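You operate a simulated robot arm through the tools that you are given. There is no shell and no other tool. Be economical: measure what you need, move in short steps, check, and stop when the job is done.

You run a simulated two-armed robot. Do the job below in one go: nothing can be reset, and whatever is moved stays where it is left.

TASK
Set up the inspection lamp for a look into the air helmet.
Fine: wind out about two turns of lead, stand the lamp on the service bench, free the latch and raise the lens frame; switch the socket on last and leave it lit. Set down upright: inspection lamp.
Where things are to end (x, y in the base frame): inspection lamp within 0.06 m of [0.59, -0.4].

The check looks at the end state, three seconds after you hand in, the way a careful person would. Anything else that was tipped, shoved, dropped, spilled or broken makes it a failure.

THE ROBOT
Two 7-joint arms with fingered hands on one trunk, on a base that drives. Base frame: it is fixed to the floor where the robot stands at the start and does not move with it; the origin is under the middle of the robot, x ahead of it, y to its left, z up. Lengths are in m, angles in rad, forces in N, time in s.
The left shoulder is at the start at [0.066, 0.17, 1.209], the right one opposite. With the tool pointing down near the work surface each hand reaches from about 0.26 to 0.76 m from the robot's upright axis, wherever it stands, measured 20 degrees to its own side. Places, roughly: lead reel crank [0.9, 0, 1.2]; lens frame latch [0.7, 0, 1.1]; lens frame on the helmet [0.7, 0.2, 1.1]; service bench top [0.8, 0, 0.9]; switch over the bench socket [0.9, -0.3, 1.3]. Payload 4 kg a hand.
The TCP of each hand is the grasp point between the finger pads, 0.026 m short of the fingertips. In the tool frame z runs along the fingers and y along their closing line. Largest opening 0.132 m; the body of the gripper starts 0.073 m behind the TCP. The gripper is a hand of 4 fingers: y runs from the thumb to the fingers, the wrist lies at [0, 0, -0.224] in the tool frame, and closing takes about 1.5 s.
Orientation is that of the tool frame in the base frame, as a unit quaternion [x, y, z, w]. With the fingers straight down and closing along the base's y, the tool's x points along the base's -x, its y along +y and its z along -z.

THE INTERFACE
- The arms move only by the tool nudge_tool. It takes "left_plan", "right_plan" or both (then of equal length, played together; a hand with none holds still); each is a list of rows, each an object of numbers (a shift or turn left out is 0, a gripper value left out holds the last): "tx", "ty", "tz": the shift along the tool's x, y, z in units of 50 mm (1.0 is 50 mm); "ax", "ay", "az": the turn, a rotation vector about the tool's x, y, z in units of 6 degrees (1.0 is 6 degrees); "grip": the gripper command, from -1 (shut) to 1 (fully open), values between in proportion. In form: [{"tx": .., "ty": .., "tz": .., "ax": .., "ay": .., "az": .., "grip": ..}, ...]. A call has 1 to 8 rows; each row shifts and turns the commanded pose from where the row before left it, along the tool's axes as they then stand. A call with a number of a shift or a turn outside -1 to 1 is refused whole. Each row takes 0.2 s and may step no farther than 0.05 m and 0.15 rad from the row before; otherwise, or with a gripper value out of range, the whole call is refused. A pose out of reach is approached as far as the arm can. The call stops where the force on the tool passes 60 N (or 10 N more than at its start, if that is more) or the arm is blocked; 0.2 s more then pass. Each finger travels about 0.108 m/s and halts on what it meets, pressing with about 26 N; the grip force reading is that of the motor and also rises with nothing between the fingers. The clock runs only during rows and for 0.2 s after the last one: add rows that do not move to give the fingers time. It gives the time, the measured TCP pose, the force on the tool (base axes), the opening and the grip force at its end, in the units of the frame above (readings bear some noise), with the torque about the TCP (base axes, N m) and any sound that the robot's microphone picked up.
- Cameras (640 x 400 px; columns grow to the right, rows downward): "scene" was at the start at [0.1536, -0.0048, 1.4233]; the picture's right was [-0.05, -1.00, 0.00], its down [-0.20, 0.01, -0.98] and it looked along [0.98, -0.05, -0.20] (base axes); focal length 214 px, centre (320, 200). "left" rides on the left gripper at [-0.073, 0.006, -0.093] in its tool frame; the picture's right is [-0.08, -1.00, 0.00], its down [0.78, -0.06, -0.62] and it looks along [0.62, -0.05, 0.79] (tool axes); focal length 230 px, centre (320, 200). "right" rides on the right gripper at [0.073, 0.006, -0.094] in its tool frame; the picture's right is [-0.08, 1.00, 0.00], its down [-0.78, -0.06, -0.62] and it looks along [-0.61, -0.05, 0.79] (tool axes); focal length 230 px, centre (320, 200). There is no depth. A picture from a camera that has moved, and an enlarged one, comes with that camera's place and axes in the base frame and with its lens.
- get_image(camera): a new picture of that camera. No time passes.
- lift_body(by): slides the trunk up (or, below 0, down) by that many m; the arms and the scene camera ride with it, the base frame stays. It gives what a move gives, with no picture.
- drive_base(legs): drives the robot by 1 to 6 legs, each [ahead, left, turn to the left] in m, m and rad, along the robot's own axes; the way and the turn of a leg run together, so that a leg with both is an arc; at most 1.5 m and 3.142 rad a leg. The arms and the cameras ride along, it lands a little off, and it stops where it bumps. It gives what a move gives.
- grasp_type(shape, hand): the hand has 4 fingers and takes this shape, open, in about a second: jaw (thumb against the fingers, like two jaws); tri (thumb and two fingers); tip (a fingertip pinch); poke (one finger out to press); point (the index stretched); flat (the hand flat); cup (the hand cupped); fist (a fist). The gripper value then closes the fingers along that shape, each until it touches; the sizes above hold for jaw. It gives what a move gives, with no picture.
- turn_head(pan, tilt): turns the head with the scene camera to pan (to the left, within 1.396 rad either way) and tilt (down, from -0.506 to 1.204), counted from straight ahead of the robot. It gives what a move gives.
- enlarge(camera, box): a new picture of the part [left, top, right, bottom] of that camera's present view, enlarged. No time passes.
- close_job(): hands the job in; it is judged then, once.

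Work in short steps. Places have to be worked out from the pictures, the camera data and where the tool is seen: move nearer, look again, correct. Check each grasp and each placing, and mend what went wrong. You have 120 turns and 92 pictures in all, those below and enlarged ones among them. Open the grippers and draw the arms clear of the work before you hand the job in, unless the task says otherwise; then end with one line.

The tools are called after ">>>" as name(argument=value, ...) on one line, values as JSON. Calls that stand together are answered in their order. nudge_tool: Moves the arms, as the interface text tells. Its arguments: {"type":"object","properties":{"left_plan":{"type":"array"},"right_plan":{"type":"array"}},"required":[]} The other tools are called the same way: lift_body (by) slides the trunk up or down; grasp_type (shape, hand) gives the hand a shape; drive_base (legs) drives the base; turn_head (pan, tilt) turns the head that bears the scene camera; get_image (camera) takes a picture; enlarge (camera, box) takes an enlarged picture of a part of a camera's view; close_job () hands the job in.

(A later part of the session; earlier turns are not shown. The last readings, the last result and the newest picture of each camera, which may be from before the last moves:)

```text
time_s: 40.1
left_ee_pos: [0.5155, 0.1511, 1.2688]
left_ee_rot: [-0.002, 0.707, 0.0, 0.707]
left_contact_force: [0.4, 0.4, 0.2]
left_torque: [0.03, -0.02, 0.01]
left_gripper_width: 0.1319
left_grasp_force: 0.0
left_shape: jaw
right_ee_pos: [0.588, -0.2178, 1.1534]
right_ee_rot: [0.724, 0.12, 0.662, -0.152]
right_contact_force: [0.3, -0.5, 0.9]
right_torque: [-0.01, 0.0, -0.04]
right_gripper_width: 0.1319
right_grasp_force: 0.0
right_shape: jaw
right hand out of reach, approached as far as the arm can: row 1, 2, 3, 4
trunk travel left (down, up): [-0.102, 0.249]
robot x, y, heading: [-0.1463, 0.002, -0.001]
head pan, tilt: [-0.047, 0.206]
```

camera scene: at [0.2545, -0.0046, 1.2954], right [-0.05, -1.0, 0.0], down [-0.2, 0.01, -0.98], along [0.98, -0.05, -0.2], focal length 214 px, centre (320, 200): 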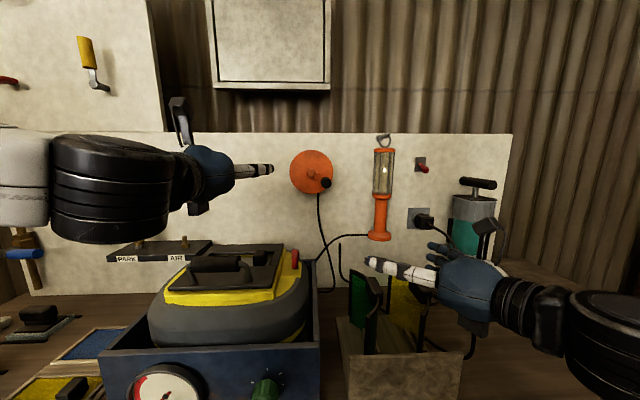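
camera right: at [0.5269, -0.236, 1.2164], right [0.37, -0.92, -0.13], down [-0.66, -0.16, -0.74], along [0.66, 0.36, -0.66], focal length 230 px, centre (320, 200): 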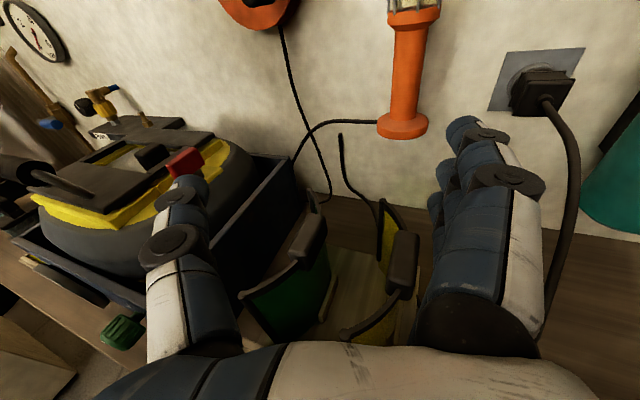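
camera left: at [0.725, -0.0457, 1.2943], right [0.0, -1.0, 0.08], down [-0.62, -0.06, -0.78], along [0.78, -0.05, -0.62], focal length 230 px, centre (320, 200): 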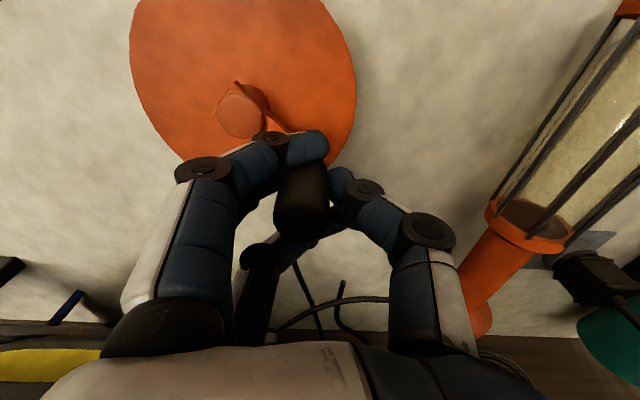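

Now it moves. Continuing to the pre-grasp point.

>>> nudge_tool(right_plan=[{"tz": 0.615, "ty": 0.4, "tx": -0.03}, {"tz": 0.615, "ty": 0.4, "tx": -0.03}, {"tz": 0.615, "ty": 0.4, "tx": -0.03}, {"tz": 0.615, "ty": 0.4, "tx": -0.03}])

>>> get_image(camera="right")

>>> get_image(camera="scene")

```text
time_s: 41.1
left_ee_pos: [0.5154, 0.152, 1.2681]
left_ee_rot: [-0.001, 0.707, 0.0, 0.707]
left_contact_force: [-0.1, -0.2, 0.8]
left_torque: [0.0, -0.01, 0.02]
left_gripper_width: 0.1321
left_grasp_force: 0.0
left_shape: jaw
right_ee_pos: [0.7313, -0.2494, 1.1522]
right_ee_rot: [0.724, 0.121, 0.662, -0.153]
right_contact_force: [0.6, 0.3, -0.1]
right_torque: [-0.02, 0.01, -0.01]
right_gripper_width: 0.1318
right_grasp_force: 0.1
right_shape: jaw
right hand out of reach, approached as far as the arm can: row 1, 2, 3
trunk travel left (down, up): [-0.102, 0.249]
robot x, y, heading: [-0.1457, -0.0039, 0.002]
head pan, tilt: [-0.047, 0.206]
```

```text
65 pictures are left
camera right: at [0.6538, -0.2926, 1.2327], right [0.37, -0.92, -0.14], down [-0.67, -0.16, -0.73], along [0.65, 0.36, -0.67], focal length 230 px, centre (320, 200)
```

right: 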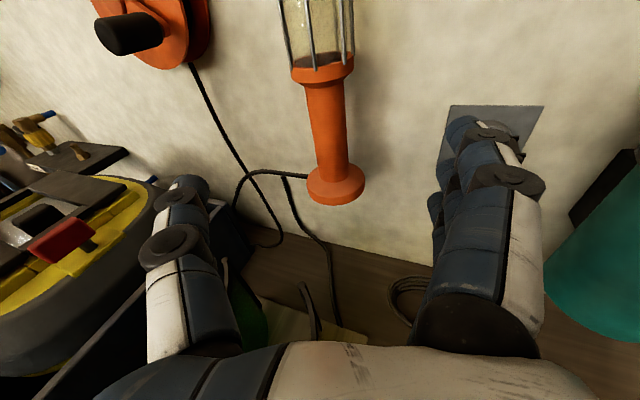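

```text
64 pictures are left
camera scene: at [0.1084, -0.0045, 1.2945], right [-0.05, -1.0, 0.0], down [-0.2, 0.01, -0.98], along [0.98, -0.05, -0.2], focal length 214 px, centre (320, 200)
```

scene: 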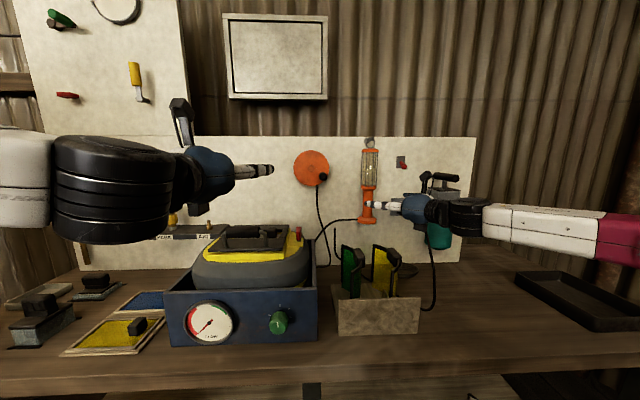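

All reachable here. Lamp handle is 0.119 m ahead, almost centred. I advance to straddle it at z of about 1.13.

>>> nudge_tool(right_plan=[{"tz": 0.58, "tx": -0.065, "ty": 0.035}, {"tz": 0.58, "tx": -0.065, "ty": 0.035}, {"tz": 0.58, "tx": -0.065, "ty": 0.035}, {"tz": 0.58, "tx": -0.065, "ty": 0.035}])

>>> get_image(camera="right")

```text
time_s: 42.1
left_ee_pos: [0.5159, 0.1523, 1.2677]
left_ee_rot: [-0.001, 0.707, 0.0, 0.707]
left_contact_force: [-0.3, 0.1, 0.2]
left_torque: [0.01, 0.02, -0.02]
left_gripper_width: 0.1318
left_grasp_force: 0.1
left_shape: jaw
right_ee_pos: [0.8399, -0.2086, 1.1318]
right_ee_rot: [0.721, 0.121, 0.665, -0.152]
right_contact_force: [0.7, 0.1, -0.2]
right_torque: [0.01, 0.0, 0.01]
right_gripper_width: 0.132
right_grasp_force: 0.0
right_shape: jaw
trunk travel left (down, up): [-0.102, 0.249]
robot x, y, heading: [-0.1485, 0.0016, 0.004]
head pan, tilt: [-0.047, 0.206]
```

```text
63 pictures are left
camera right: at [0.7625, -0.2524, 1.2112], right [0.37, -0.92, -0.14], down [-0.66, -0.16, -0.74], along [0.65, 0.36, -0.66], focal length 230 px, centre (320, 200)
```

right: 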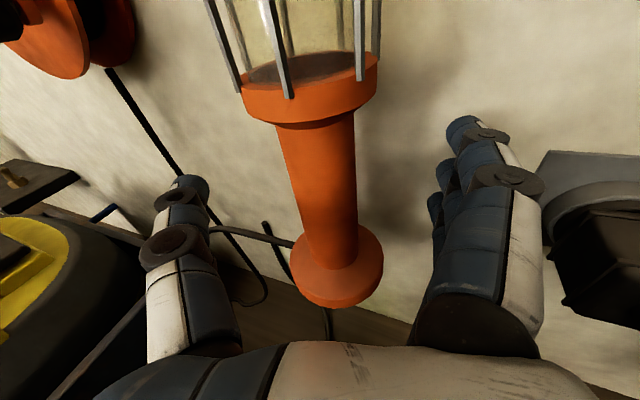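

The handle is centred between thumb and fingers; I close.

>>> nudge_tool(right_plan=[{"grip": -1}, {"grip": -1}, {"grip": -1}, {"grip": -1}, {"grip": -1}, {"grip": -1}, {"grip": -1}])

>>> get_image(camera="right")

```text
time_s: 43.7
left_ee_pos: [0.5152, 0.1514, 1.269]
left_ee_rot: [-0.001, 0.707, -0.001, 0.708]
left_contact_force: [-0.6, 0.1, -0.8]
left_torque: [0.02, -0.04, 0.01]
left_gripper_width: 0.1323
left_grasp_force: 0.0
left_shape: jaw
right_ee_pos: [0.8403, -0.2106, 1.1325]
right_ee_rot: [0.721, 0.121, 0.666, -0.152]
right_contact_force: [0.4, 0.5, -0.7]
right_torque: [-0.01, -0.02, 0.02]
right_gripper_width: 0.0254
right_grasp_force: 26.2
right_shape: jaw
trunk travel left (down, up): [-0.102, 0.249]
robot x, y, heading: [-0.1481, 0.0035, 0.003]
head pan, tilt: [-0.047, 0.206]
```

```text
62 pictures are left
camera right: at [0.7616, -0.2543, 1.2123], right [0.37, -0.92, -0.13], down [-0.66, -0.16, -0.74], along [0.66, 0.36, -0.66], focal length 230 px, centre (320, 200)
```

right: 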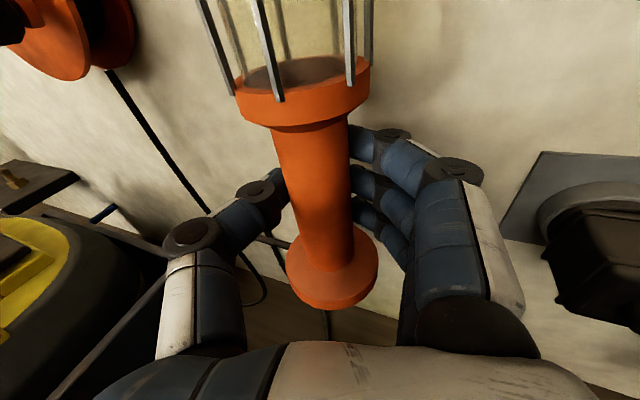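

Grasped (0.025 m). I lift 8 mm to unload the ring on its peg and look.

>>> nudge_tool(right_plan=[{"tx": 0.08}, {"tx": 0.08}])

>>> enlarge(camera="scene", box=[330, 130, 430, 230])

```text
time_s: 44.3
left_ee_pos: [0.515, 0.151, 1.2696]
left_ee_rot: [0.0, 0.707, 0.0, 0.707]
left_contact_force: [0.0, 0.8, 0.3]
left_torque: [0.0, 0.02, 0.04]
left_gripper_width: 0.1318
left_grasp_force: 0.1
left_shape: jaw
right_ee_pos: [0.8408, -0.2122, 1.1386]
right_ee_rot: [0.721, 0.121, 0.665, -0.152]
right_contact_force: [0.5, -0.5, -4.7]
right_torque: [-0.03, 0.05, 0.05]
right_gripper_width: 0.0254
right_grasp_force: 26.0
right_shape: jaw
trunk travel left (down, up): [-0.102, 0.249]
robot x, y, heading: [-0.1482, -0.0031, 0.004]
head pan, tilt: [-0.047, 0.206]
```

```text
4.00 times, centred on (380, 180) of scene
camera zoom: at [0.1079, -0.0047, 1.2948], right [-0.05, -1.0, 0.0], down [-0.2, 0.01, -0.98], along [0.98, -0.04, -0.2], focal length 858 px, centre (80, 280)
```

zoom: 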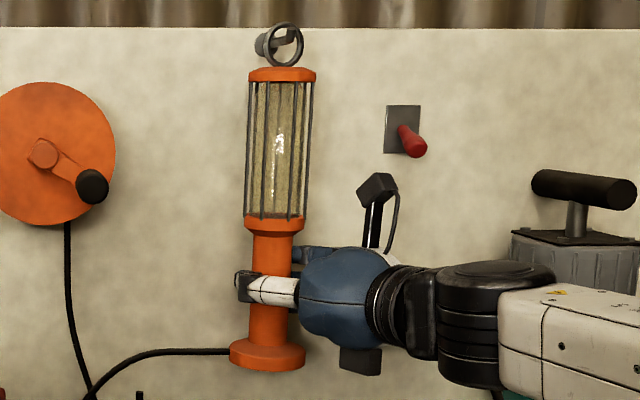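

The lamp's weight (about 4.7 N) is on the hand and the peg is free within the ring. I draw it off straight toward the robot.

>>> nudge_tool(right_plan=[{"tx": -0.024, "ty": -0.112, "tz": -0.276}, {"tx": -0.024, "ty": -0.112, "tz": -0.276}, {"tx": -0.024, "ty": -0.112, "tz": -0.276}])

>>> enlarge(camera="scene", box=[330, 120, 430, 230])

```text
time_s: 45.1
left_ee_pos: [0.5144, 0.1512, 1.2695]
left_ee_rot: [0.0, 0.706, 0.0, 0.708]
left_contact_force: [0.7, 0.5, -0.5]
left_torque: [0.01, -0.03, 0.03]
left_gripper_width: 0.1321
left_grasp_force: 0.0
left_shape: jaw
right_ee_pos: [0.7952, -0.2122, 1.1402]
right_ee_rot: [0.721, 0.12, 0.665, -0.151]
right_contact_force: [0.2, 0.3, -4.7]
right_torque: [-0.02, 0.03, -0.01]
right_gripper_width: 0.0255
right_grasp_force: 25.7
right_shape: jaw
trunk travel left (down, up): [-0.102, 0.249]
robot x, y, heading: [-0.1474, 0.0027, 0.002]
head pan, tilt: [-0.047, 0.206]
```

```text
3.64 times, centred on (380, 175) of scene
camera zoom: at [0.1075, -0.0051, 1.2949], right [-0.05, -1.0, 0.0], down [-0.2, 0.01, -0.98], along [0.98, -0.05, -0.2], focal length 780 px, centre (102, 291)
```

zoom: 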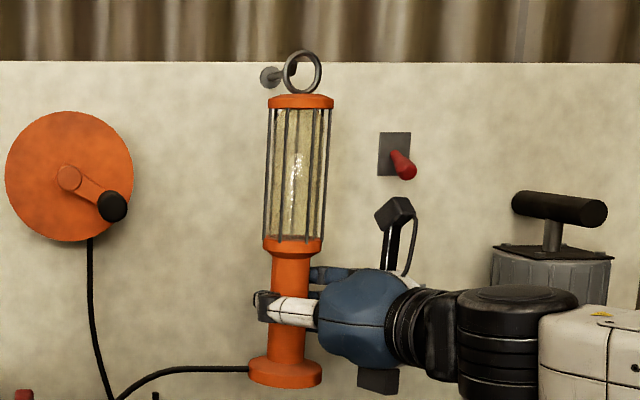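

The ring is clear of the peg with no side force. I back off and raise the lamp, then carry it to the right above everything.

>>> nudge_tool(right_plan=[{"tx": 0.5, "ty": -0.157, "tz": -0.345}, {"tx": 0.5, "ty": -0.157, "tz": -0.345}, {"tx": 0.5, "ty": -0.157, "tz": -0.345}, {"ty": 0.57, "tz": -0.375, "tx": 0.01}, {"ty": 0.57, "tz": -0.375, "tx": 0.01}, {"ty": 0.57, "tz": -0.375, "tx": 0.01}])

>>> get_image(camera="scene")

```text
time_s: 46.5
left_ee_pos: [0.515, 0.149, 1.2696]
left_ee_rot: [0.0, 0.707, 0.0, 0.707]
left_contact_force: [-0.3, 0.0, 0.8]
left_torque: [0.0, -0.03, 0.05]
left_gripper_width: 0.1319
left_grasp_force: 0.0
left_shape: jaw
right_ee_pos: [0.7252, -0.3147, 1.217]
right_ee_rot: [0.721, 0.12, 0.665, -0.152]
right_contact_force: [-0.6, -1.2, -3.7]
right_torque: [0.0, 0.05, 0.01]
right_gripper_width: 0.0251
right_grasp_force: 26.0
right_shape: jaw
trunk travel left (down, up): [-0.102, 0.249]
robot x, y, heading: [-0.1485, 0.001, 0.001]
head pan, tilt: [-0.047, 0.206]
```

```text
59 pictures are left
camera scene: at [0.1078, -0.0058, 1.2948], right [-0.05, -1.0, 0.0], down [-0.2, 0.01, -0.98], along [0.98, -0.05, -0.2], focal length 214 px, centre (320, 200)
```

scene: 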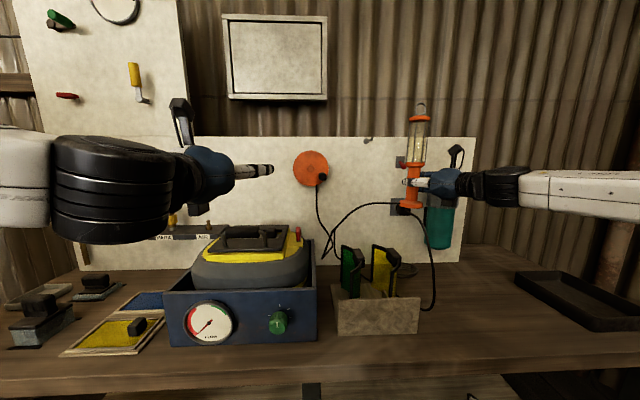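

Carrying well; I continue to the right to y of about -0.43.

>>> nudge_tool(right_plan=[{"ty": 0.64, "tz": -0.47, "tx": 0.01}, {"ty": 0.64, "tz": -0.47, "tx": 0.01}, {"ty": 0.64, "tz": -0.47, "tx": 0.01}])

>>> nudge_tool(right_plan=[{"tx": -0.05, "ty": -0.22, "tz": -0.55}, {"tx": -0.05, "ty": -0.22, "tz": -0.55}, {"tx": -0.05, "ty": -0.22, "tz": -0.55}])

>>> get_image(camera="scene")

```text
time_s: 47.3
left_ee_pos: [0.5147, 0.1498, 1.2699]
left_ee_rot: [-0.001, 0.706, 0.001, 0.708]
left_contact_force: [-0.2, -0.2, -0.1]
left_torque: [-0.02, 0.0, 0.01]
left_gripper_width: 0.1318
left_grasp_force: 0.1
left_shape: jaw
right_ee_pos: [0.6987, -0.4313, 1.2194]
right_ee_rot: [0.721, 0.12, 0.665, -0.152]
right_contact_force: [0.1, -0.1, -4.5]
right_torque: [-0.03, 0.02, 0.0]
right_gripper_width: 0.0248
right_grasp_force: 25.8
right_shape: jaw
trunk travel left (down, up): [-0.102, 0.249]
robot x, y, heading: [-0.1499, -0.0025, -0.0]
head pan, tilt: [-0.047, 0.206]
```

```text
time_s: 48.1
left_ee_pos: [0.5165, 0.1495, 1.2674]
left_ee_rot: [0.0, 0.707, 0.0, 0.707]
left_contact_force: [0.7, 0.4, 0.8]
left_torque: [0.01, 0.02, 0.02]
left_gripper_width: 0.1318
left_grasp_force: 0.0
left_shape: jaw
right_ee_pos: [0.6267, -0.4281, 1.2107]
right_ee_rot: [0.72, 0.121, 0.666, -0.153]
right_contact_force: [0.3, 0.4, -5.7]
right_torque: [-0.05, -0.01, -0.02]
right_gripper_width: 0.0249
right_grasp_force: 26.1
right_shape: jaw
right hand out of reach, approached as far as the arm can: row 3
trunk travel left (down, up): [-0.102, 0.249]
robot x, y, heading: [-0.1514, 0.0002, 0.009]
head pan, tilt: [-0.047, 0.206]
```

```text
58 pictures are left
camera scene: at [0.1087, -0.0051, 1.2945], right [-0.05, -1.0, 0.0], down [-0.2, 0.01, -0.98], along [0.98, -0.04, -0.2], focal length 214 px, centre (320, 200)
```

scene: 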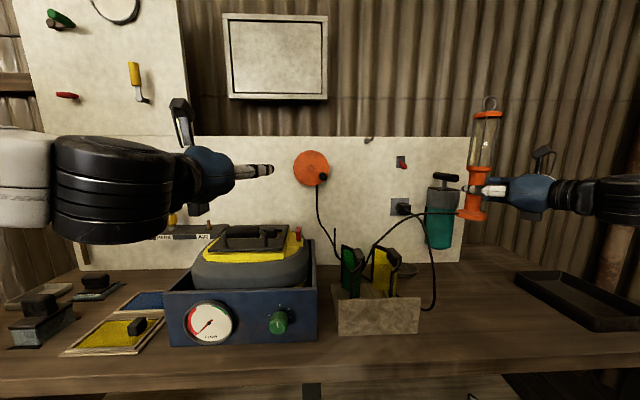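

Near the wrist limit again, so I raise the left hand for clearance, back the base a little more, and then extend the arm.

>>> drive_base(legs=[[-0.12, 0, 0]])

>>> nudge_tool(left_plan=[{"tx": -0.8}, {"tx": -0.8}, {"tx": -0.4}], right_plan=[{"tx": 0.04, "ty": 0.22, "tz": 0.52}, {"tx": 0.04, "ty": 0.22, "tz": 0.52}, {"tx": 0.04, "ty": 0.22, "tz": 0.52}])

>>> lift_body(by=-0.1)

```text
time_s: 49.3
left_ee_pos: [0.3959, 0.151, 1.2693]
left_ee_rot: [-0.001, 0.707, 0.0, 0.708]
left_contact_force: [0.0, 0.2, -0.4]
left_torque: [0.0, -0.01, 0.0]
left_gripper_width: 0.1319
left_grasp_force: 0.1
left_shape: jaw
right_ee_pos: [0.5083, -0.4289, 1.2107]
right_ee_rot: [0.72, 0.122, 0.666, -0.153]
right_contact_force: [-0.5, -0.2, -4.0]
right_torque: [0.0, 0.03, -0.03]
right_gripper_width: 0.025
right_grasp_force: 25.8
right_shape: jaw
trunk travel left (down, up): [-0.102, 0.249]
robot x, y, heading: [-0.2694, 0.0041, -0.001]
head pan, tilt: [-0.047, 0.206]
```

```text
time_s: 50.1
left_ee_pos: [0.397, 0.1513, 1.3684]
left_ee_rot: [-0.002, 0.708, 0.001, 0.706]
left_contact_force: [0.2, 0.0, 0.7]
left_torque: [-0.04, 0.0, -0.05]
left_gripper_width: 0.1318
left_grasp_force: 0.2
left_shape: jaw
right_ee_pos: [0.5947, -0.4297, 1.2084]
right_ee_rot: [0.721, 0.121, 0.665, -0.153]
right_contact_force: [-0.3, 1.5, -4.9]
right_torque: [-0.02, 0.05, 0.01]
right_gripper_width: 0.025
right_grasp_force: 26.5
right_shape: jaw
trunk travel left (down, up): [-0.102, 0.249]
robot x, y, heading: [-0.2646, -0.0012, 0.002]
head pan, tilt: [-0.047, 0.206]
```

```text
time_s: 51.4
left_ee_pos: [0.3938, 0.1514, 1.2705]
left_ee_rot: [-0.001, 0.706, 0.001, 0.708]
left_contact_force: [-0.7, -0.3, 0.2]
left_torque: [0.0, 0.03, 0.03]
left_gripper_width: 0.1319
left_grasp_force: 0.1
left_shape: jaw
right_ee_pos: [0.631, -0.4297, 1.0214]
right_ee_rot: [0.762, 0.111, 0.617, -0.16]
right_contact_force: [-0.2, 0.2, -4.4]
right_torque: [-0.05, 0.03, -0.04]
right_gripper_width: 0.0248
right_grasp_force: 25.7
right_shape: jaw
trunk travel left (down, up): [-0.002, 0.349]
robot x, y, heading: [-0.2695, 0.0057, -0.002]
head pan, tilt: [-0.047, 0.206]
```

The right hand dropped and pitched a bit more than expected. I look before going lower.

>>> get_image(camera="scene")

>>> get_image(camera="right")

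```text
57 pictures are left
camera scene: at [0.0906, -0.0048, 1.1755], right [-0.05, -1.0, 0.0], down [-0.2, 0.01, -0.98], along [0.98, -0.05, -0.2], focal length 214 px, centre (320, 200)
```

scene: 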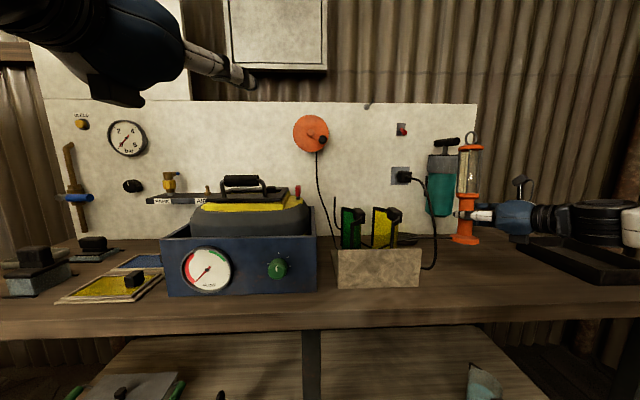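

```text
56 pictures are left
camera right: at [0.5632, -0.4734, 1.1094], right [0.35, -0.92, -0.18], down [-0.75, -0.16, -0.65], along [0.56, 0.36, -0.74], focal length 230 px, centre (320, 200)
```

right: 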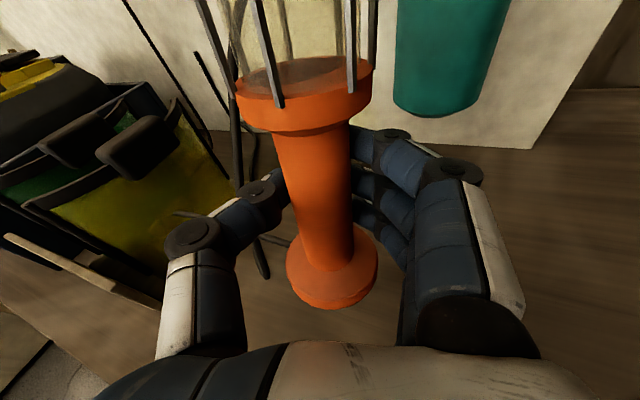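

The lamp leans about 7 degrees forward because the arm is cramped (the shoulder moved forward with the lowering). I back the base further, then extend and level the hand.

>>> drive_base(legs=[[-0.13, 0, 0]])

>>> nudge_tool(right_plan=[{"tx": 0.2, "ty": 0.15, "tz": 0.4}, {"tx": 0.2, "ty": 0.15, "tz": 0.4}, {"tx": 0.1, "ty": 0.15, "tz": 0.4, "ay": 0.3}, {"ay": 0.4}, {"ay": 0.4}])

```text
time_s: 52.7
left_ee_pos: [0.2669, 0.1501, 1.2699]
left_ee_rot: [-0.001, 0.707, 0.0, 0.707]
left_contact_force: [0.7, 1.0, 0.5]
left_torque: [0.01, -0.02, 0.0]
left_gripper_width: 0.132
left_grasp_force: 0.1
left_shape: jaw
right_ee_pos: [0.502, -0.431, 1.0185]
right_ee_rot: [0.762, 0.111, 0.617, -0.161]
right_contact_force: [-0.7, -0.2, -4.3]
right_torque: [0.0, 0.06, -0.03]
right_gripper_width: 0.025
right_grasp_force: 26.2
right_shape: jaw
trunk travel left (down, up): [-0.002, 0.349]
robot x, y, heading: [-0.3958, 0.0021, 0.001]
head pan, tilt: [-0.047, 0.206]
```

```text
time_s: 53.9
left_ee_pos: [0.2678, 0.1501, 1.2695]
left_ee_rot: [-0.001, 0.707, 0.0, 0.707]
left_contact_force: [-0.5, -0.3, -0.1]
left_torque: [0.03, 0.01, 0.0]
left_gripper_width: 0.1321
left_grasp_force: 0.0
left_shape: jaw
right_ee_pos: [0.571, -0.43, 1.0286]
right_ee_rot: [0.726, 0.102, 0.659, -0.167]
right_contact_force: [-0.2, 0.0, -5.1]
right_torque: [0.0, 0.06, -0.02]
right_gripper_width: 0.0244
right_grasp_force: 26.0
right_shape: jaw
trunk travel left (down, up): [-0.002, 0.349]
robot x, y, heading: [-0.3982, 0.0005, -0.001]
head pan, tilt: [-0.047, 0.206]
```

Level again, apart from a 3 degree roll that I correct while lowering 30 mm.

>>> nudge_tool(right_plan=[{"az": -0.48, "ay": 0.06}, {"tx": -0.3, "tz": -0.02}, {"tx": -0.3, "tz": -0.02}])

>>> enlarge(camera="scene", box=[320, 80, 520, 280])

>>> get_image(camera="right")

```text
time_s: 54.7
left_ee_pos: [0.2672, 0.1497, 1.2701]
left_ee_rot: [-0.001, 0.707, -0.001, 0.707]
left_contact_force: [-0.7, 0.2, 0.1]
left_torque: [0.01, -0.01, 0.03]
left_gripper_width: 0.1314
left_grasp_force: 0.2
left_shape: jaw
right_ee_pos: [0.5738, -0.434, 1.0406]
right_ee_rot: [0.723, 0.118, 0.663, -0.151]
right_contact_force: [0.2, 0.5, -4.6]
right_torque: [0.0, 0.07, -0.01]
right_gripper_width: 0.0247
right_grasp_force: 25.4
right_shape: jaw
right hand out of reach, approached as far as the arm can: row 1, 2, 3
trunk travel left (down, up): [-0.002, 0.349]
robot x, y, heading: [-0.3945, 0.0005, -0.0]
head pan, tilt: [-0.047, 0.206]
```

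```text
2.00 times, centred on (420, 180) of scene
camera zoom: at [-0.0372, -0.0052, 1.1749], right [-0.05, -1.0, 0.0], down [-0.2, 0.01, -0.98], along [0.98, -0.05, -0.2], focal length 429 px, centre (120, 240)
```

zoom: 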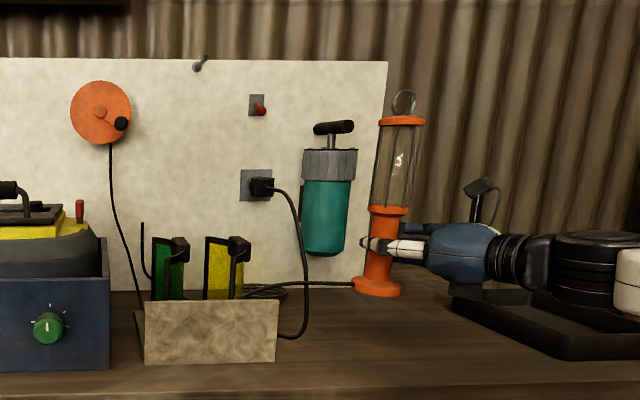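

```text
54 pictures are left
camera right: at [0.4955, -0.4769, 1.1192], right [0.36, -0.92, -0.14], down [-0.67, -0.15, -0.73], along [0.65, 0.36, -0.67], focal length 230 px, centre (320, 200)
```

right: 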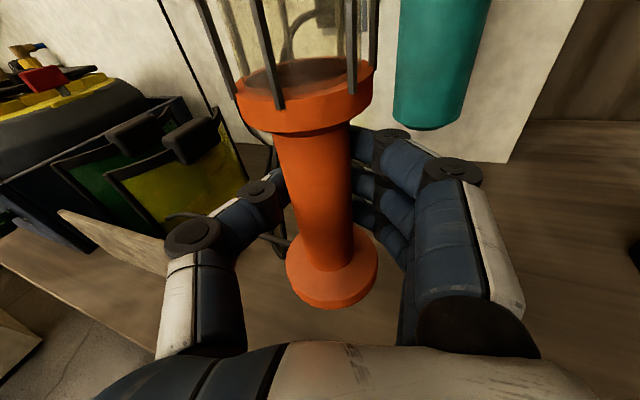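

Levelling pushed it up again. The inward yaw may now be what fights the wrist; I yaw the hand outward about the vertical and test.

>>> nudge_tool(right_plan=[{"ax": -0.8}, {"ax": -0.8}, {"ax": -0.8}, {"tx": -0.3}])

```text
time_s: 55.7
left_ee_pos: [0.2682, 0.1511, 1.2688]
left_ee_rot: [0.0, 0.707, 0.0, 0.707]
left_contact_force: [0.0, -1.0, -0.3]
left_torque: [0.01, 0.01, -0.02]
left_gripper_width: 0.1319
left_grasp_force: 0.1
left_shape: jaw
right_ee_pos: [0.5742, -0.4347, 1.0282]
right_ee_rot: [0.739, 0.033, 0.671, -0.06]
right_contact_force: [1.1, 0.0, -4.6]
right_torque: [0.03, 0.02, -0.01]
right_gripper_width: 0.0245
right_grasp_force: 25.9
right_shape: jaw
right hand out of reach, approached as far as the arm can: row 4
trunk travel left (down, up): [-0.002, 0.349]
robot x, y, heading: [-0.3994, 0.0006, 0.001]
head pan, tilt: [-0.047, 0.206]
```

That helps: it lowered and stayed nearly level. I yaw further outward and lower again.

>>> nudge_tool(right_plan=[{"ax": -0.8}, {"ax": -0.8}, {"ax": -0.8}, {"ax": -0.8}, {"ay": 0.2}, {"tx": -0.3}, {"tx": -0.3}])

```text
time_s: 57.3
left_ee_pos: [0.2694, 0.1505, 1.2696]
left_ee_rot: [-0.001, 0.707, 0.001, 0.707]
left_contact_force: [-0.5, -0.4, 0.9]
left_torque: [0.02, 0.02, -0.01]
left_gripper_width: 0.132
left_grasp_force: 0.0
left_shape: jaw
right_ee_pos: [0.5739, -0.4333, 1.0286]
right_ee_rot: [0.727, -0.078, 0.679, 0.066]
right_contact_force: [0.5, 1.0, -4.4]
right_torque: [0.01, 0.03, 0.01]
right_gripper_width: 0.0248
right_grasp_force: 26.2
right_shape: jaw
right hand out of reach, approached as far as the arm can: row 6, 7
trunk travel left (down, up): [-0.002, 0.349]
robot x, y, heading: [-0.3931, -0.001, 0.001]
head pan, tilt: [-0.047, 0.206]
```

The level limit seems tied to the hand being far outboard of the shoulder. I raise the lamp 45 mm, drive the base 0.25 m right, and bring the arm back inward so the lamp stays at its spot.

>>> nudge_tool(right_plan=[{"tx": 0.45}, {"tx": 0.45}])

>>> drive_base(legs=[[0, -0.25, 0]])

>>> nudge_tool(right_plan=[{"ty": -0.816, "tz": -0.168}, {"ty": -0.816, "tz": -0.168}, {"ty": -0.816, "tz": -0.168}, {"ty": -0.816, "tz": -0.168}, {"ty": -0.816, "tz": -0.168}, {"ty": -0.816, "tz": -0.168}])

>>> get_image(camera="scene")

```text
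time_s: 57.9
left_ee_pos: [0.2667, 0.1507, 1.2696]
left_ee_rot: [-0.001, 0.706, 0.0, 0.708]
left_contact_force: [-0.1, -0.3, -0.2]
left_torque: [0.01, 0.03, -0.02]
left_gripper_width: 0.1319
left_grasp_force: 0.0
left_shape: jaw
right_ee_pos: [0.5757, -0.436, 1.0747]
right_ee_rot: [0.727, -0.077, 0.679, 0.065]
right_contact_force: [-1.0, -0.8, -4.0]
right_torque: [0.02, 0.08, -0.02]
right_gripper_width: 0.0247
right_grasp_force: 25.7
right_shape: jaw
trunk travel left (down, up): [-0.002, 0.349]
robot x, y, heading: [-0.398, -0.0011, -0.001]
head pan, tilt: [-0.047, 0.206]
```

```text
time_s: 60.7
left_ee_pos: [0.2676, -0.0972, 1.27]
left_ee_rot: [-0.001, 0.707, 0.001, 0.707]
left_contact_force: [-0.2, -0.3, 0.4]
left_torque: [0.0, -0.03, 0.03]
left_gripper_width: 0.1318
left_grasp_force: 0.0
left_shape: jaw
right_ee_pos: [0.5777, -0.6824, 1.0749]
right_ee_rot: [0.727, -0.078, 0.679, 0.066]
right_contact_force: [-0.7, 0.2, -5.7]
right_torque: [0.02, 0.04, 0.0]
right_gripper_width: 0.0246
right_grasp_force: 25.8
right_shape: jaw
trunk travel left (down, up): [-0.002, 0.349]
robot x, y, heading: [-0.398, -0.2495, 0.002]
head pan, tilt: [-0.047, 0.206]
```

```text
time_s: 62.1
left_ee_pos: [0.267, -0.0968, 1.2682]
left_ee_rot: [-0.002, 0.707, 0.0, 0.707]
left_contact_force: [0.6, -0.7, 0.0]
left_torque: [0.03, 0.02, 0.01]
left_gripper_width: 0.1321
left_grasp_force: 0.0
left_shape: jaw
right_ee_pos: [0.5773, -0.4307, 1.0806]
right_ee_rot: [0.728, -0.077, 0.678, 0.065]
right_contact_force: [0.3, 0.5, -3.8]
right_torque: [-0.01, 0.07, -0.02]
right_gripper_width: 0.0244
right_grasp_force: 25.6
right_shape: jaw
trunk travel left (down, up): [-0.002, 0.349]
robot x, y, heading: [-0.3974, -0.2513, 0.003]
head pan, tilt: [-0.047, 0.206]
```

```text
53 pictures are left
camera scene: at [-0.0369, -0.252, 1.1748], right [-0.04, -1.0, 0.0], down [-0.2, 0.01, -0.98], along [0.98, -0.04, -0.2], focal length 214 px, centre (320, 200)
```

scene: 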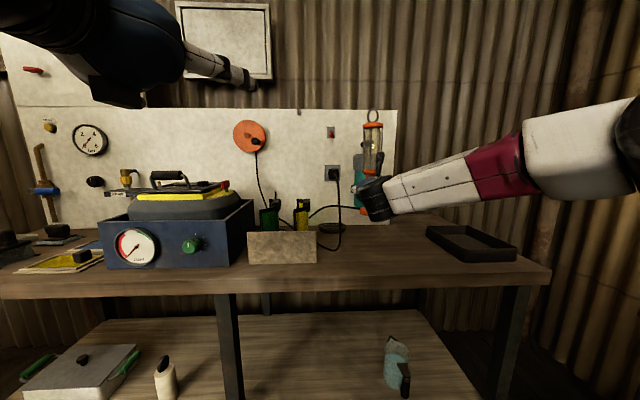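

Lamp kept at (0.58, -0.43). Now I lower it.

>>> nudge_tool(right_plan=[{"tx": -0.4}, {"tx": -0.4}, {"tx": -0.4}])

```text
time_s: 62.9
left_ee_pos: [0.2678, -0.0972, 1.2682]
left_ee_rot: [-0.001, 0.707, 0.0, 0.707]
left_contact_force: [-0.3, 0.4, -0.3]
left_torque: [0.02, -0.01, -0.01]
left_gripper_width: 0.1316
left_grasp_force: 0.0
left_shape: jaw
right_ee_pos: [0.5728, -0.4303, 1.02]
right_ee_rot: [0.727, -0.077, 0.679, 0.065]
right_contact_force: [-0.3, 0.0, -5.6]
right_torque: [-0.02, 0.05, 0.01]
right_gripper_width: 0.0243
right_grasp_force: 25.6
right_shape: jaw
trunk travel left (down, up): [-0.002, 0.349]
robot x, y, heading: [-0.3959, -0.2497, -0.001]
head pan, tilt: [-0.047, 0.206]
```

It lowers freely now. Lower 30 mm more, then check the gap.

>>> nudge_tool(right_plan=[{"tx": -0.3}, {"tx": -0.3}])

>>> get_image(camera="right")

>>> enlarge(camera="scene", box=[300, 100, 440, 280])

```text
time_s: 63.5
left_ee_pos: [0.268, -0.0954, 1.2669]
left_ee_rot: [-0.001, 0.707, 0.001, 0.707]
left_contact_force: [-0.5, -0.6, 0.4]
left_torque: [0.03, 0.0, 0.04]
left_gripper_width: 0.1317
left_grasp_force: 0.1
left_shape: jaw
right_ee_pos: [0.5706, -0.4297, 0.99]
right_ee_rot: [0.727, -0.077, 0.679, 0.065]
right_contact_force: [-0.1, 1.0, -5.3]
right_torque: [0.01, 0.02, 0.03]
right_gripper_width: 0.0245
right_grasp_force: 25.7
right_shape: jaw
trunk travel left (down, up): [-0.002, 0.349]
robot x, y, heading: [-0.3983, -0.2482, 0.002]
head pan, tilt: [-0.047, 0.206]
```

```text
52 pictures are left
camera right: at [0.4835, -0.4189, 1.0696], right [-0.21, -0.97, -0.09], down [-0.64, 0.2, -0.74], along [0.74, -0.1, -0.67], focal length 230 px, centre (320, 200)
```

right: 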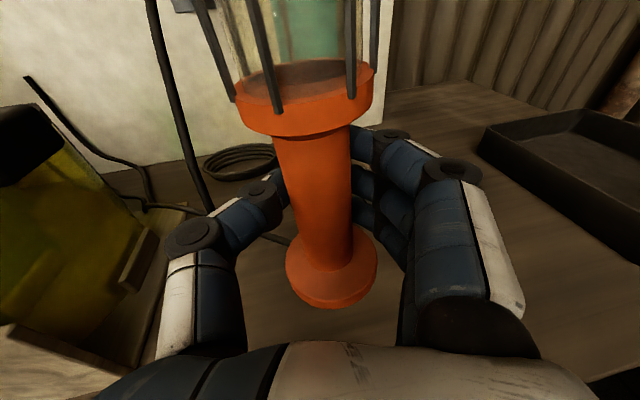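

```text
2.22 times, centred on (370, 190) of scene
camera zoom: at [-0.0368, -0.2528, 1.1748], right [-0.05, -1.0, 0.0], down [-0.2, 0.01, -0.98], along [0.98, -0.04, -0.2], focal length 477 px, centre (209, 222)
```

zoom: 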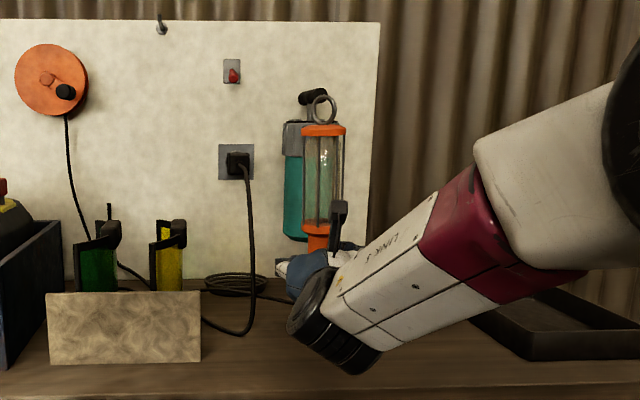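

Lamp upright, clear of the lead and cable. I lower in 5 mm steps to feel the bench.

>>> nudge_tool(right_plan=[{"tx": -0.1}, {"tx": -0.1}, {"tx": -0.1}])

```text
time_s: 64.3
left_ee_pos: [0.266, -0.0971, 1.2694]
left_ee_rot: [-0.001, 0.707, 0.001, 0.707]
left_contact_force: [-0.5, 0.1, 0.2]
left_torque: [0.01, 0.01, -0.02]
left_gripper_width: 0.1315
left_grasp_force: 0.1
left_shape: jaw
right_ee_pos: [0.5706, -0.4287, 0.9752]
right_ee_rot: [0.727, -0.077, 0.679, 0.065]
right_contact_force: [0.4, -0.2, -4.8]
right_torque: [-0.04, -0.01, 0.01]
right_gripper_width: 0.0245
right_grasp_force: 25.8
right_shape: jaw
trunk travel left (down, up): [-0.002, 0.349]
robot x, y, heading: [-0.3996, -0.2493, -0.002]
head pan, tilt: [-0.047, 0.206]
```

No contact yet; continuing in small steps.

>>> nudge_tool(right_plan=[{"tx": -0.08}, {"tx": -0.08}])

>>> nudge_tool(right_plan=[{"tx": -0.06}])

```text
time_s: 64.9
left_ee_pos: [0.2679, -0.0972, 1.2689]
left_ee_rot: [-0.002, 0.707, 0.0, 0.708]
left_contact_force: [-0.9, -0.6, 0.5]
left_torque: [0.05, 0.02, 0.0]
left_gripper_width: 0.1318
left_grasp_force: 0.0
left_shape: jaw
right_ee_pos: [0.5701, -0.4302, 0.967]
right_ee_rot: [0.727, -0.078, 0.679, 0.065]
right_contact_force: [0.2, -0.5, -4.9]
right_torque: [-0.01, 0.05, 0.0]
right_gripper_width: 0.0245
right_grasp_force: 26.3
right_shape: jaw
trunk travel left (down, up): [-0.002, 0.349]
robot x, y, heading: [-0.3935, -0.2516, 0.004]
head pan, tilt: [-0.047, 0.206]
```

```text
time_s: 65.3
left_ee_pos: [0.2673, -0.097, 1.2697]
left_ee_rot: [-0.002, 0.707, 0.001, 0.707]
left_contact_force: [-0.8, -0.3, 0.9]
left_torque: [-0.04, 0.0, 0.02]
left_gripper_width: 0.1317
left_grasp_force: 0.0
left_shape: jaw
right_ee_pos: [0.5695, -0.4298, 0.9638]
right_ee_rot: [0.727, -0.078, 0.679, 0.066]
right_contact_force: [0.8, -0.5, -4.7]
right_torque: [0.01, 0.05, -0.01]
right_gripper_width: 0.0246
right_grasp_force: 25.9
right_shape: jaw
trunk travel left (down, up): [-0.002, 0.349]
robot x, y, heading: [-0.3914, -0.246, 0.007]
head pan, tilt: [-0.047, 0.206]
```

>>> get_image(camera="right")

>>> turn_head(pan=-0.25, tilt=0.25)

>>> get_image(camera="scene")

```text
50 pictures are left
camera right: at [0.4816, -0.4181, 1.0438], right [-0.21, -0.97, -0.09], down [-0.64, 0.2, -0.74], along [0.74, -0.1, -0.67], focal length 230 px, centre (320, 200)
```

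right: 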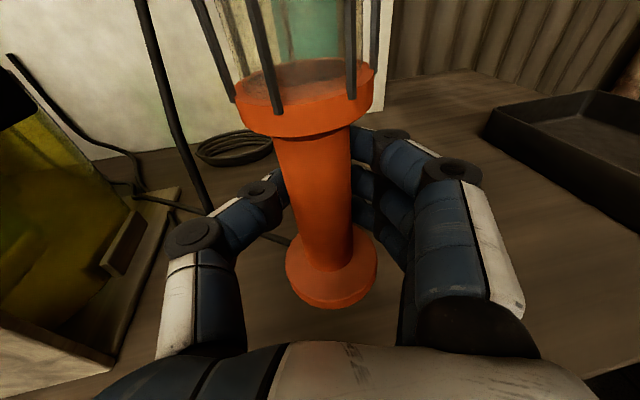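

```text
time_s: 66.0
left_ee_pos: [0.2676, -0.0956, 1.2684]
left_ee_rot: [-0.003, 0.707, 0.001, 0.708]
left_contact_force: [-0.2, 0.0, 0.4]
left_torque: [0.01, -0.01, -0.04]
left_gripper_width: 0.1319
left_grasp_force: 0.1
left_shape: jaw
right_ee_pos: [0.5708, -0.4292, 0.9648]
right_ee_rot: [0.727, -0.077, 0.68, 0.066]
right_contact_force: [-0.7, -0.1, -4.7]
right_torque: [0.0, 0.04, -0.02]
right_gripper_width: 0.0246
right_grasp_force: 26.0
right_shape: jaw
trunk travel left (down, up): [-0.002, 0.349]
robot x, y, heading: [-0.3981, -0.2521, 0.002]
head pan, tilt: [-0.25, 0.25]
```

```text
49 pictures are left
camera scene: at [-0.0396, -0.2716, 1.1707], right [-0.24, -0.97, 0.0], down [-0.24, 0.06, -0.97], along [0.94, -0.24, -0.25], focal length 214 px, centre (320, 200)
```

scene: 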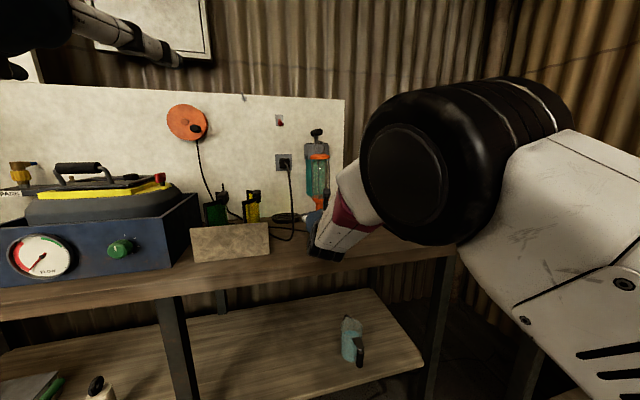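

From the panel's foot the bench top works out at z of about 0.87, so about 20 mm remain. I keep lowering gently.

>>> nudge_tool(right_plan=[{"tx": -0.1}, {"tx": -0.1}])

>>> nudge_tool(right_plan=[{"tx": -0.08}])

>>> nudge_tool(right_plan=[{"tx": -0.06}])

```text
time_s: 66.7
left_ee_pos: [0.2667, -0.0975, 1.2698]
left_ee_rot: [-0.002, 0.707, 0.001, 0.707]
left_contact_force: [-0.3, -0.8, -0.1]
left_torque: [-0.04, 0.01, -0.02]
left_gripper_width: 0.1322
left_grasp_force: 0.1
left_shape: jaw
right_ee_pos: [0.5694, -0.4322, 0.9561]
right_ee_rot: [0.726, -0.082, 0.68, 0.066]
right_contact_force: [0.6, 0.2, -4.8]
right_torque: [0.0, 0.03, 0.03]
right_gripper_width: 0.0246
right_grasp_force: 25.7
right_shape: jaw
trunk travel left (down, up): [-0.002, 0.349]
robot x, y, heading: [-0.4021, -0.246, 0.003]
head pan, tilt: [-0.25, 0.25]
```

```text
time_s: 67.0
left_ee_pos: [0.2696, -0.0973, 1.2695]
left_ee_rot: [-0.002, 0.707, 0.001, 0.707]
left_contact_force: [-0.3, 0.2, -0.4]
left_torque: [0.02, -0.02, -0.02]
left_gripper_width: 0.132
left_grasp_force: 0.0
left_shape: jaw
right_ee_pos: [0.5693, -0.4409, 0.9551]
right_ee_rot: [0.726, -0.089, 0.679, 0.064]
right_contact_force: [0.2, -0.3, -4.3]
right_torque: [0.01, 0.09, -0.01]
right_gripper_width: 0.0246
right_grasp_force: 26.0
right_shape: jaw
trunk travel left (down, up): [-0.002, 0.349]
robot x, y, heading: [-0.3939, -0.2462, 0.004]
head pan, tilt: [-0.25, 0.25]
```

```text
time_s: 67.5
left_ee_pos: [0.2678, -0.0957, 1.2684]
left_ee_rot: [-0.001, 0.707, 0.0, 0.707]
left_contact_force: [0.0, -0.4, 0.1]
left_torque: [-0.01, -0.02, -0.01]
left_gripper_width: 0.132
left_grasp_force: 0.1
left_shape: jaw
right_ee_pos: [0.5687, -0.4497, 0.9552]
right_ee_rot: [0.723, -0.097, 0.681, 0.066]
right_contact_force: [0.1, 0.5, -4.9]
right_torque: [0.01, 0.0, -0.04]
right_gripper_width: 0.0245
right_grasp_force: 26.0
right_shape: jaw
trunk travel left (down, up): [-0.002, 0.349]
robot x, y, heading: [-0.3982, -0.2509, 0.005]
head pan, tilt: [-0.25, 0.25]
```

The hand now slides sideways instead of going down, with no lamp contact; something may be limiting it. I look closely.

>>> enlarge(camera="scene", box=[240, 120, 460, 300])

>>> get_image(camera="right")

>>> get_image(camera="left")

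```text
2.22 times, centred on (350, 210) of scene
camera zoom: at [-0.0396, -0.2718, 1.1707], right [-0.25, -0.97, 0.0], down [-0.24, 0.06, -0.97], along [0.94, -0.24, -0.25], focal length 477 px, centre (253, 178)
```

zoom: 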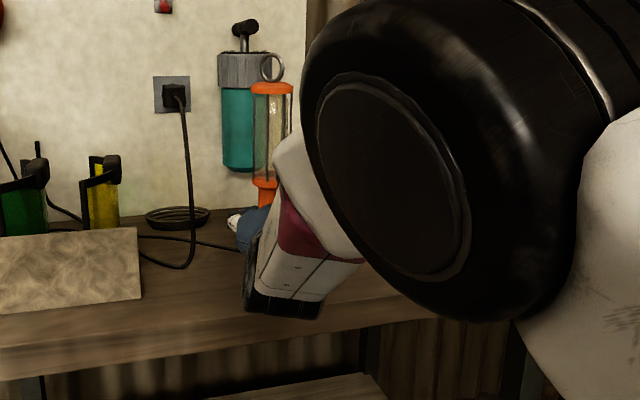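

```text
47 pictures are left
camera right: at [0.4813, -0.4385, 1.0349], right [-0.23, -0.97, -0.11], down [-0.63, 0.24, -0.74], along [0.74, -0.1, -0.66], focal length 230 px, centre (320, 200)
```

right: 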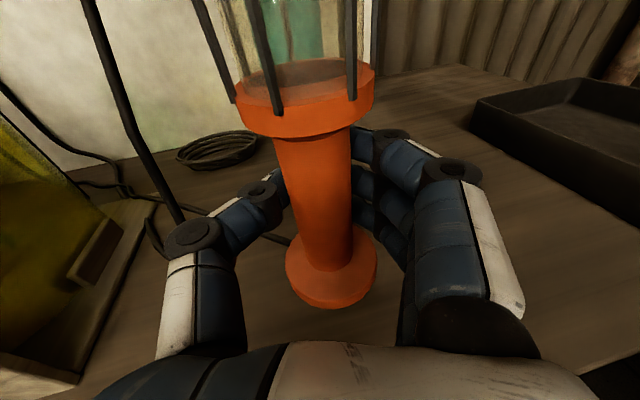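

```text
46 pictures are left
camera left: at [0.1732, -0.0914, 1.3429], right [0.0, -1.0, 0.08], down [-0.62, -0.06, -0.79], along [0.79, -0.05, -0.61], focal length 230 px, centre (320, 200)
```

left: 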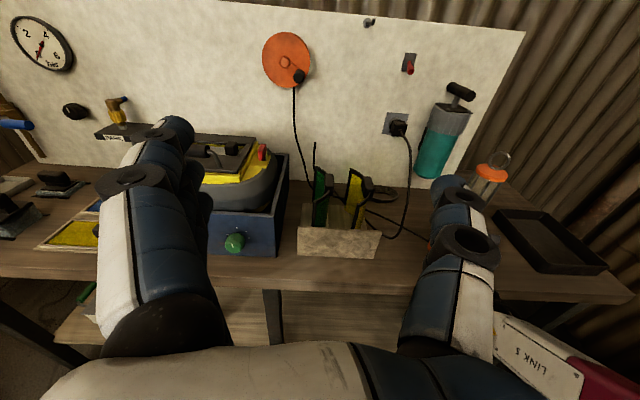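

The forearm's lower wrist end seems to meet the bench front edge. I lift slightly, re-centre, pitch the hand down about 5 degrees to raise the wrist, and go down again.

>>> nudge_tool(right_plan=[{"tx": 0.4}, {"ty": -0.4, "ax": 0.2}, {"ay": -0.45}, {"ay": -0.45}, {"tx": -0.2}, {"tx": -0.2}])

```text
time_s: 69.0
left_ee_pos: [0.2671, -0.0979, 1.27]
left_ee_rot: [-0.002, 0.706, 0.0, 0.708]
left_contact_force: [-0.1, -0.9, 0.5]
left_torque: [-0.01, 0.0, 0.02]
left_gripper_width: 0.1317
left_grasp_force: 0.1
left_shape: jaw
right_ee_pos: [0.575, -0.4593, 0.9511]
right_ee_rot: [0.758, -0.117, 0.64, 0.055]
right_contact_force: [0.2, -0.1, -4.6]
right_torque: [0.06, 0.0, 0.02]
right_gripper_width: 0.0243
right_grasp_force: 25.9
right_shape: jaw
trunk travel left (down, up): [-0.002, 0.349]
robot x, y, heading: [-0.3978, -0.2466, 0.003]
head pan, tilt: [-0.25, 0.25]
stopped in row 6 (right hand): the arm was blocked; the commanded pose is now the measured one
```

The arm is blocked although bench clearance should remain; since shifting the base right helped before, I lift, restore level, shift the base a further 0.12 m right and bring the lamp back.

>>> nudge_tool(right_plan=[{"tx": 0.5}, {"tx": 0.3, "ay": 0.5}, {"ay": 0.55}])

>>> drive_base(legs=[[0, -0.12, 0]])

>>> nudge_tool(right_plan=[{"ty": -0.74, "tz": -0.2}, {"ty": -0.74, "tz": -0.2}, {"ty": -0.74, "tz": -0.2}, {"ty": -0.74, "tz": -0.2}])

```text
time_s: 70.0
left_ee_pos: [0.2672, -0.0982, 1.2697]
left_ee_rot: [-0.001, 0.707, 0.0, 0.708]
left_contact_force: [0.2, -1.1, 1.1]
left_torque: [-0.03, 0.01, 0.0]
left_gripper_width: 0.1322
left_grasp_force: 0.1
left_shape: jaw
right_ee_pos: [0.5802, -0.5014, 0.9979]
right_ee_rot: [0.716, -0.145, 0.68, 0.062]
right_contact_force: [0.0, -0.4, -4.5]
right_torque: [0.02, 0.02, 0.03]
right_gripper_width: 0.0246
right_grasp_force: 26.5
right_shape: jaw
trunk travel left (down, up): [-0.002, 0.349]
robot x, y, heading: [-0.3973, -0.2522, -0.001]
head pan, tilt: [-0.25, 0.25]
stopped in row 3 (right hand): the arm was blocked; the commanded pose is now the measured one
```

```text
time_s: 71.8
left_ee_pos: [0.2685, -0.2167, 1.269]
left_ee_rot: [-0.001, 0.707, 0.002, 0.707]
left_contact_force: [0.1, 0.3, 0.2]
left_torque: [-0.01, 0.04, 0.04]
left_gripper_width: 0.132
left_grasp_force: 0.1
left_shape: jaw
right_ee_pos: [0.5815, -0.6205, 0.9986]
right_ee_rot: [0.715, -0.144, 0.681, 0.061]
right_contact_force: [-1.0, 0.6, -4.1]
right_torque: [0.0, 0.01, 0.01]
right_gripper_width: 0.0246
right_grasp_force: 26.1
right_shape: jaw
trunk travel left (down, up): [-0.002, 0.349]
robot x, y, heading: [-0.3926, -0.3672, 0.005]
head pan, tilt: [-0.25, 0.25]
```

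```text
time_s: 73.0
left_ee_pos: [0.268, -0.2161, 1.2697]
left_ee_rot: [-0.001, 0.706, 0.0, 0.708]
left_contact_force: [0.4, -0.2, -0.1]
left_torque: [-0.03, 0.03, -0.01]
left_gripper_width: 0.1319
left_grasp_force: 0.0
left_shape: jaw
right_ee_pos: [0.5936, -0.5316, 1.0132]
right_ee_rot: [0.715, -0.19, 0.669, 0.071]
right_contact_force: [-0.3, -1.0, -4.4]
right_torque: [0.06, -0.01, 0.02]
right_gripper_width: 0.0244
right_grasp_force: 25.9
right_shape: jaw
trunk travel left (down, up): [-0.002, 0.349]
robot x, y, heading: [-0.3936, -0.3695, 0.0]
head pan, tilt: [-0.25, 0.25]
stopped in row 4 (right hand): the arm was blocked; the commanded pose is now the measured one
```

The left hand, which rode along, may be in the way of the right elbow. I swing the left hand 0.3 m to its left.

>>> nudge_tool(left_plan=[{"ty": 0.95}, {"ty": 0.95}, {"ty": 0.95}, {"ty": 0.95}, {"ty": 0.95}, {"ty": 0.95}])

>>> get_image(camera="left")

>>> get_image(camera="scene")

```text
time_s: 74.4
left_ee_pos: [0.2675, 0.0691, 1.2687]
left_ee_rot: [-0.001, 0.706, 0.001, 0.708]
left_contact_force: [-0.2, 0.3, -0.3]
left_torque: [-0.02, 0.0, 0.05]
left_gripper_width: 0.1319
left_grasp_force: 0.1
left_shape: jaw
right_ee_pos: [0.5945, -0.5292, 1.0143]
right_ee_rot: [0.714, -0.189, 0.67, 0.072]
right_contact_force: [-0.1, 0.1, -4.8]
right_torque: [0.01, 0.02, 0.01]
right_gripper_width: 0.0238
right_grasp_force: 25.6
right_shape: jaw
trunk travel left (down, up): [-0.002, 0.349]
robot x, y, heading: [-0.3968, -0.368, 0.001]
head pan, tilt: [-0.25, 0.25]
```

```text
45 pictures are left
camera left: at [0.1725, 0.0746, 1.3419], right [0.0, -1.0, 0.08], down [-0.62, -0.06, -0.79], along [0.79, -0.05, -0.61], focal length 230 px, centre (320, 200)
```

left: 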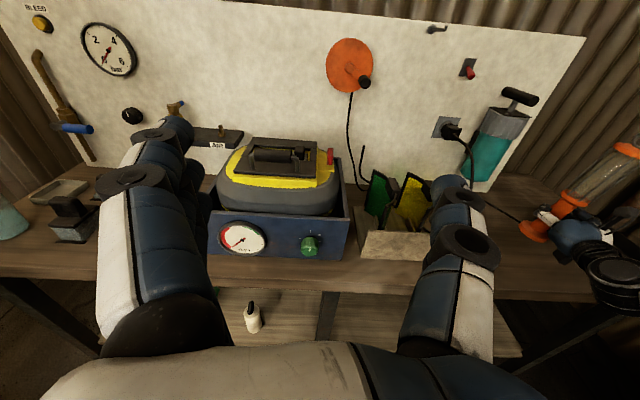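

```text
44 pictures are left
camera scene: at [-0.0394, -0.3909, 1.1708], right [-0.25, -0.97, 0.0], down [-0.24, 0.06, -0.97], along [0.94, -0.24, -0.25], focal length 214 px, centre (320, 200)
```

scene: 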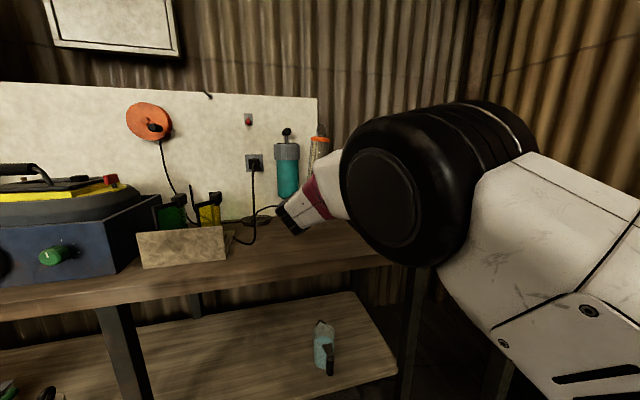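

With the left hand away, I move the lamp inward again while removing the small roll and yaw errors.

>>> nudge_tool(right_plan=[{"tx": -0.08, "ty": -0.6, "tz": -0.24}, {"tx": -0.08, "ty": -0.6, "tz": -0.24}, {"tx": -0.08, "ty": -0.6, "tz": -0.24}, {"az": -0.45, "ax": 0.6}, {"az": -0.45, "ax": 0.6}, {"ax": 0.6}])

```text
time_s: 76.0
left_ee_pos: [0.2668, 0.0675, 1.2678]
left_ee_rot: [-0.001, 0.707, 0.001, 0.707]
left_contact_force: [-0.9, 0.2, 0.3]
left_torque: [-0.01, -0.03, 0.03]
left_gripper_width: 0.1318
left_grasp_force: 0.0
left_shape: jaw
right_ee_pos: [0.604, -0.4915, 1.0147]
right_ee_rot: [0.729, -0.134, 0.67, 0.044]
right_contact_force: [-0.8, -0.5, -3.9]
right_torque: [0.02, -0.02, 0.01]
right_gripper_width: 0.0246
right_grasp_force: 26.1
right_shape: jaw
trunk travel left (down, up): [-0.002, 0.349]
robot x, y, heading: [-0.3964, -0.368, 0.002]
head pan, tilt: [-0.25, 0.25]
stopped in row 6 (right hand): the arm was blocked; the commanded pose is now the measured one
```

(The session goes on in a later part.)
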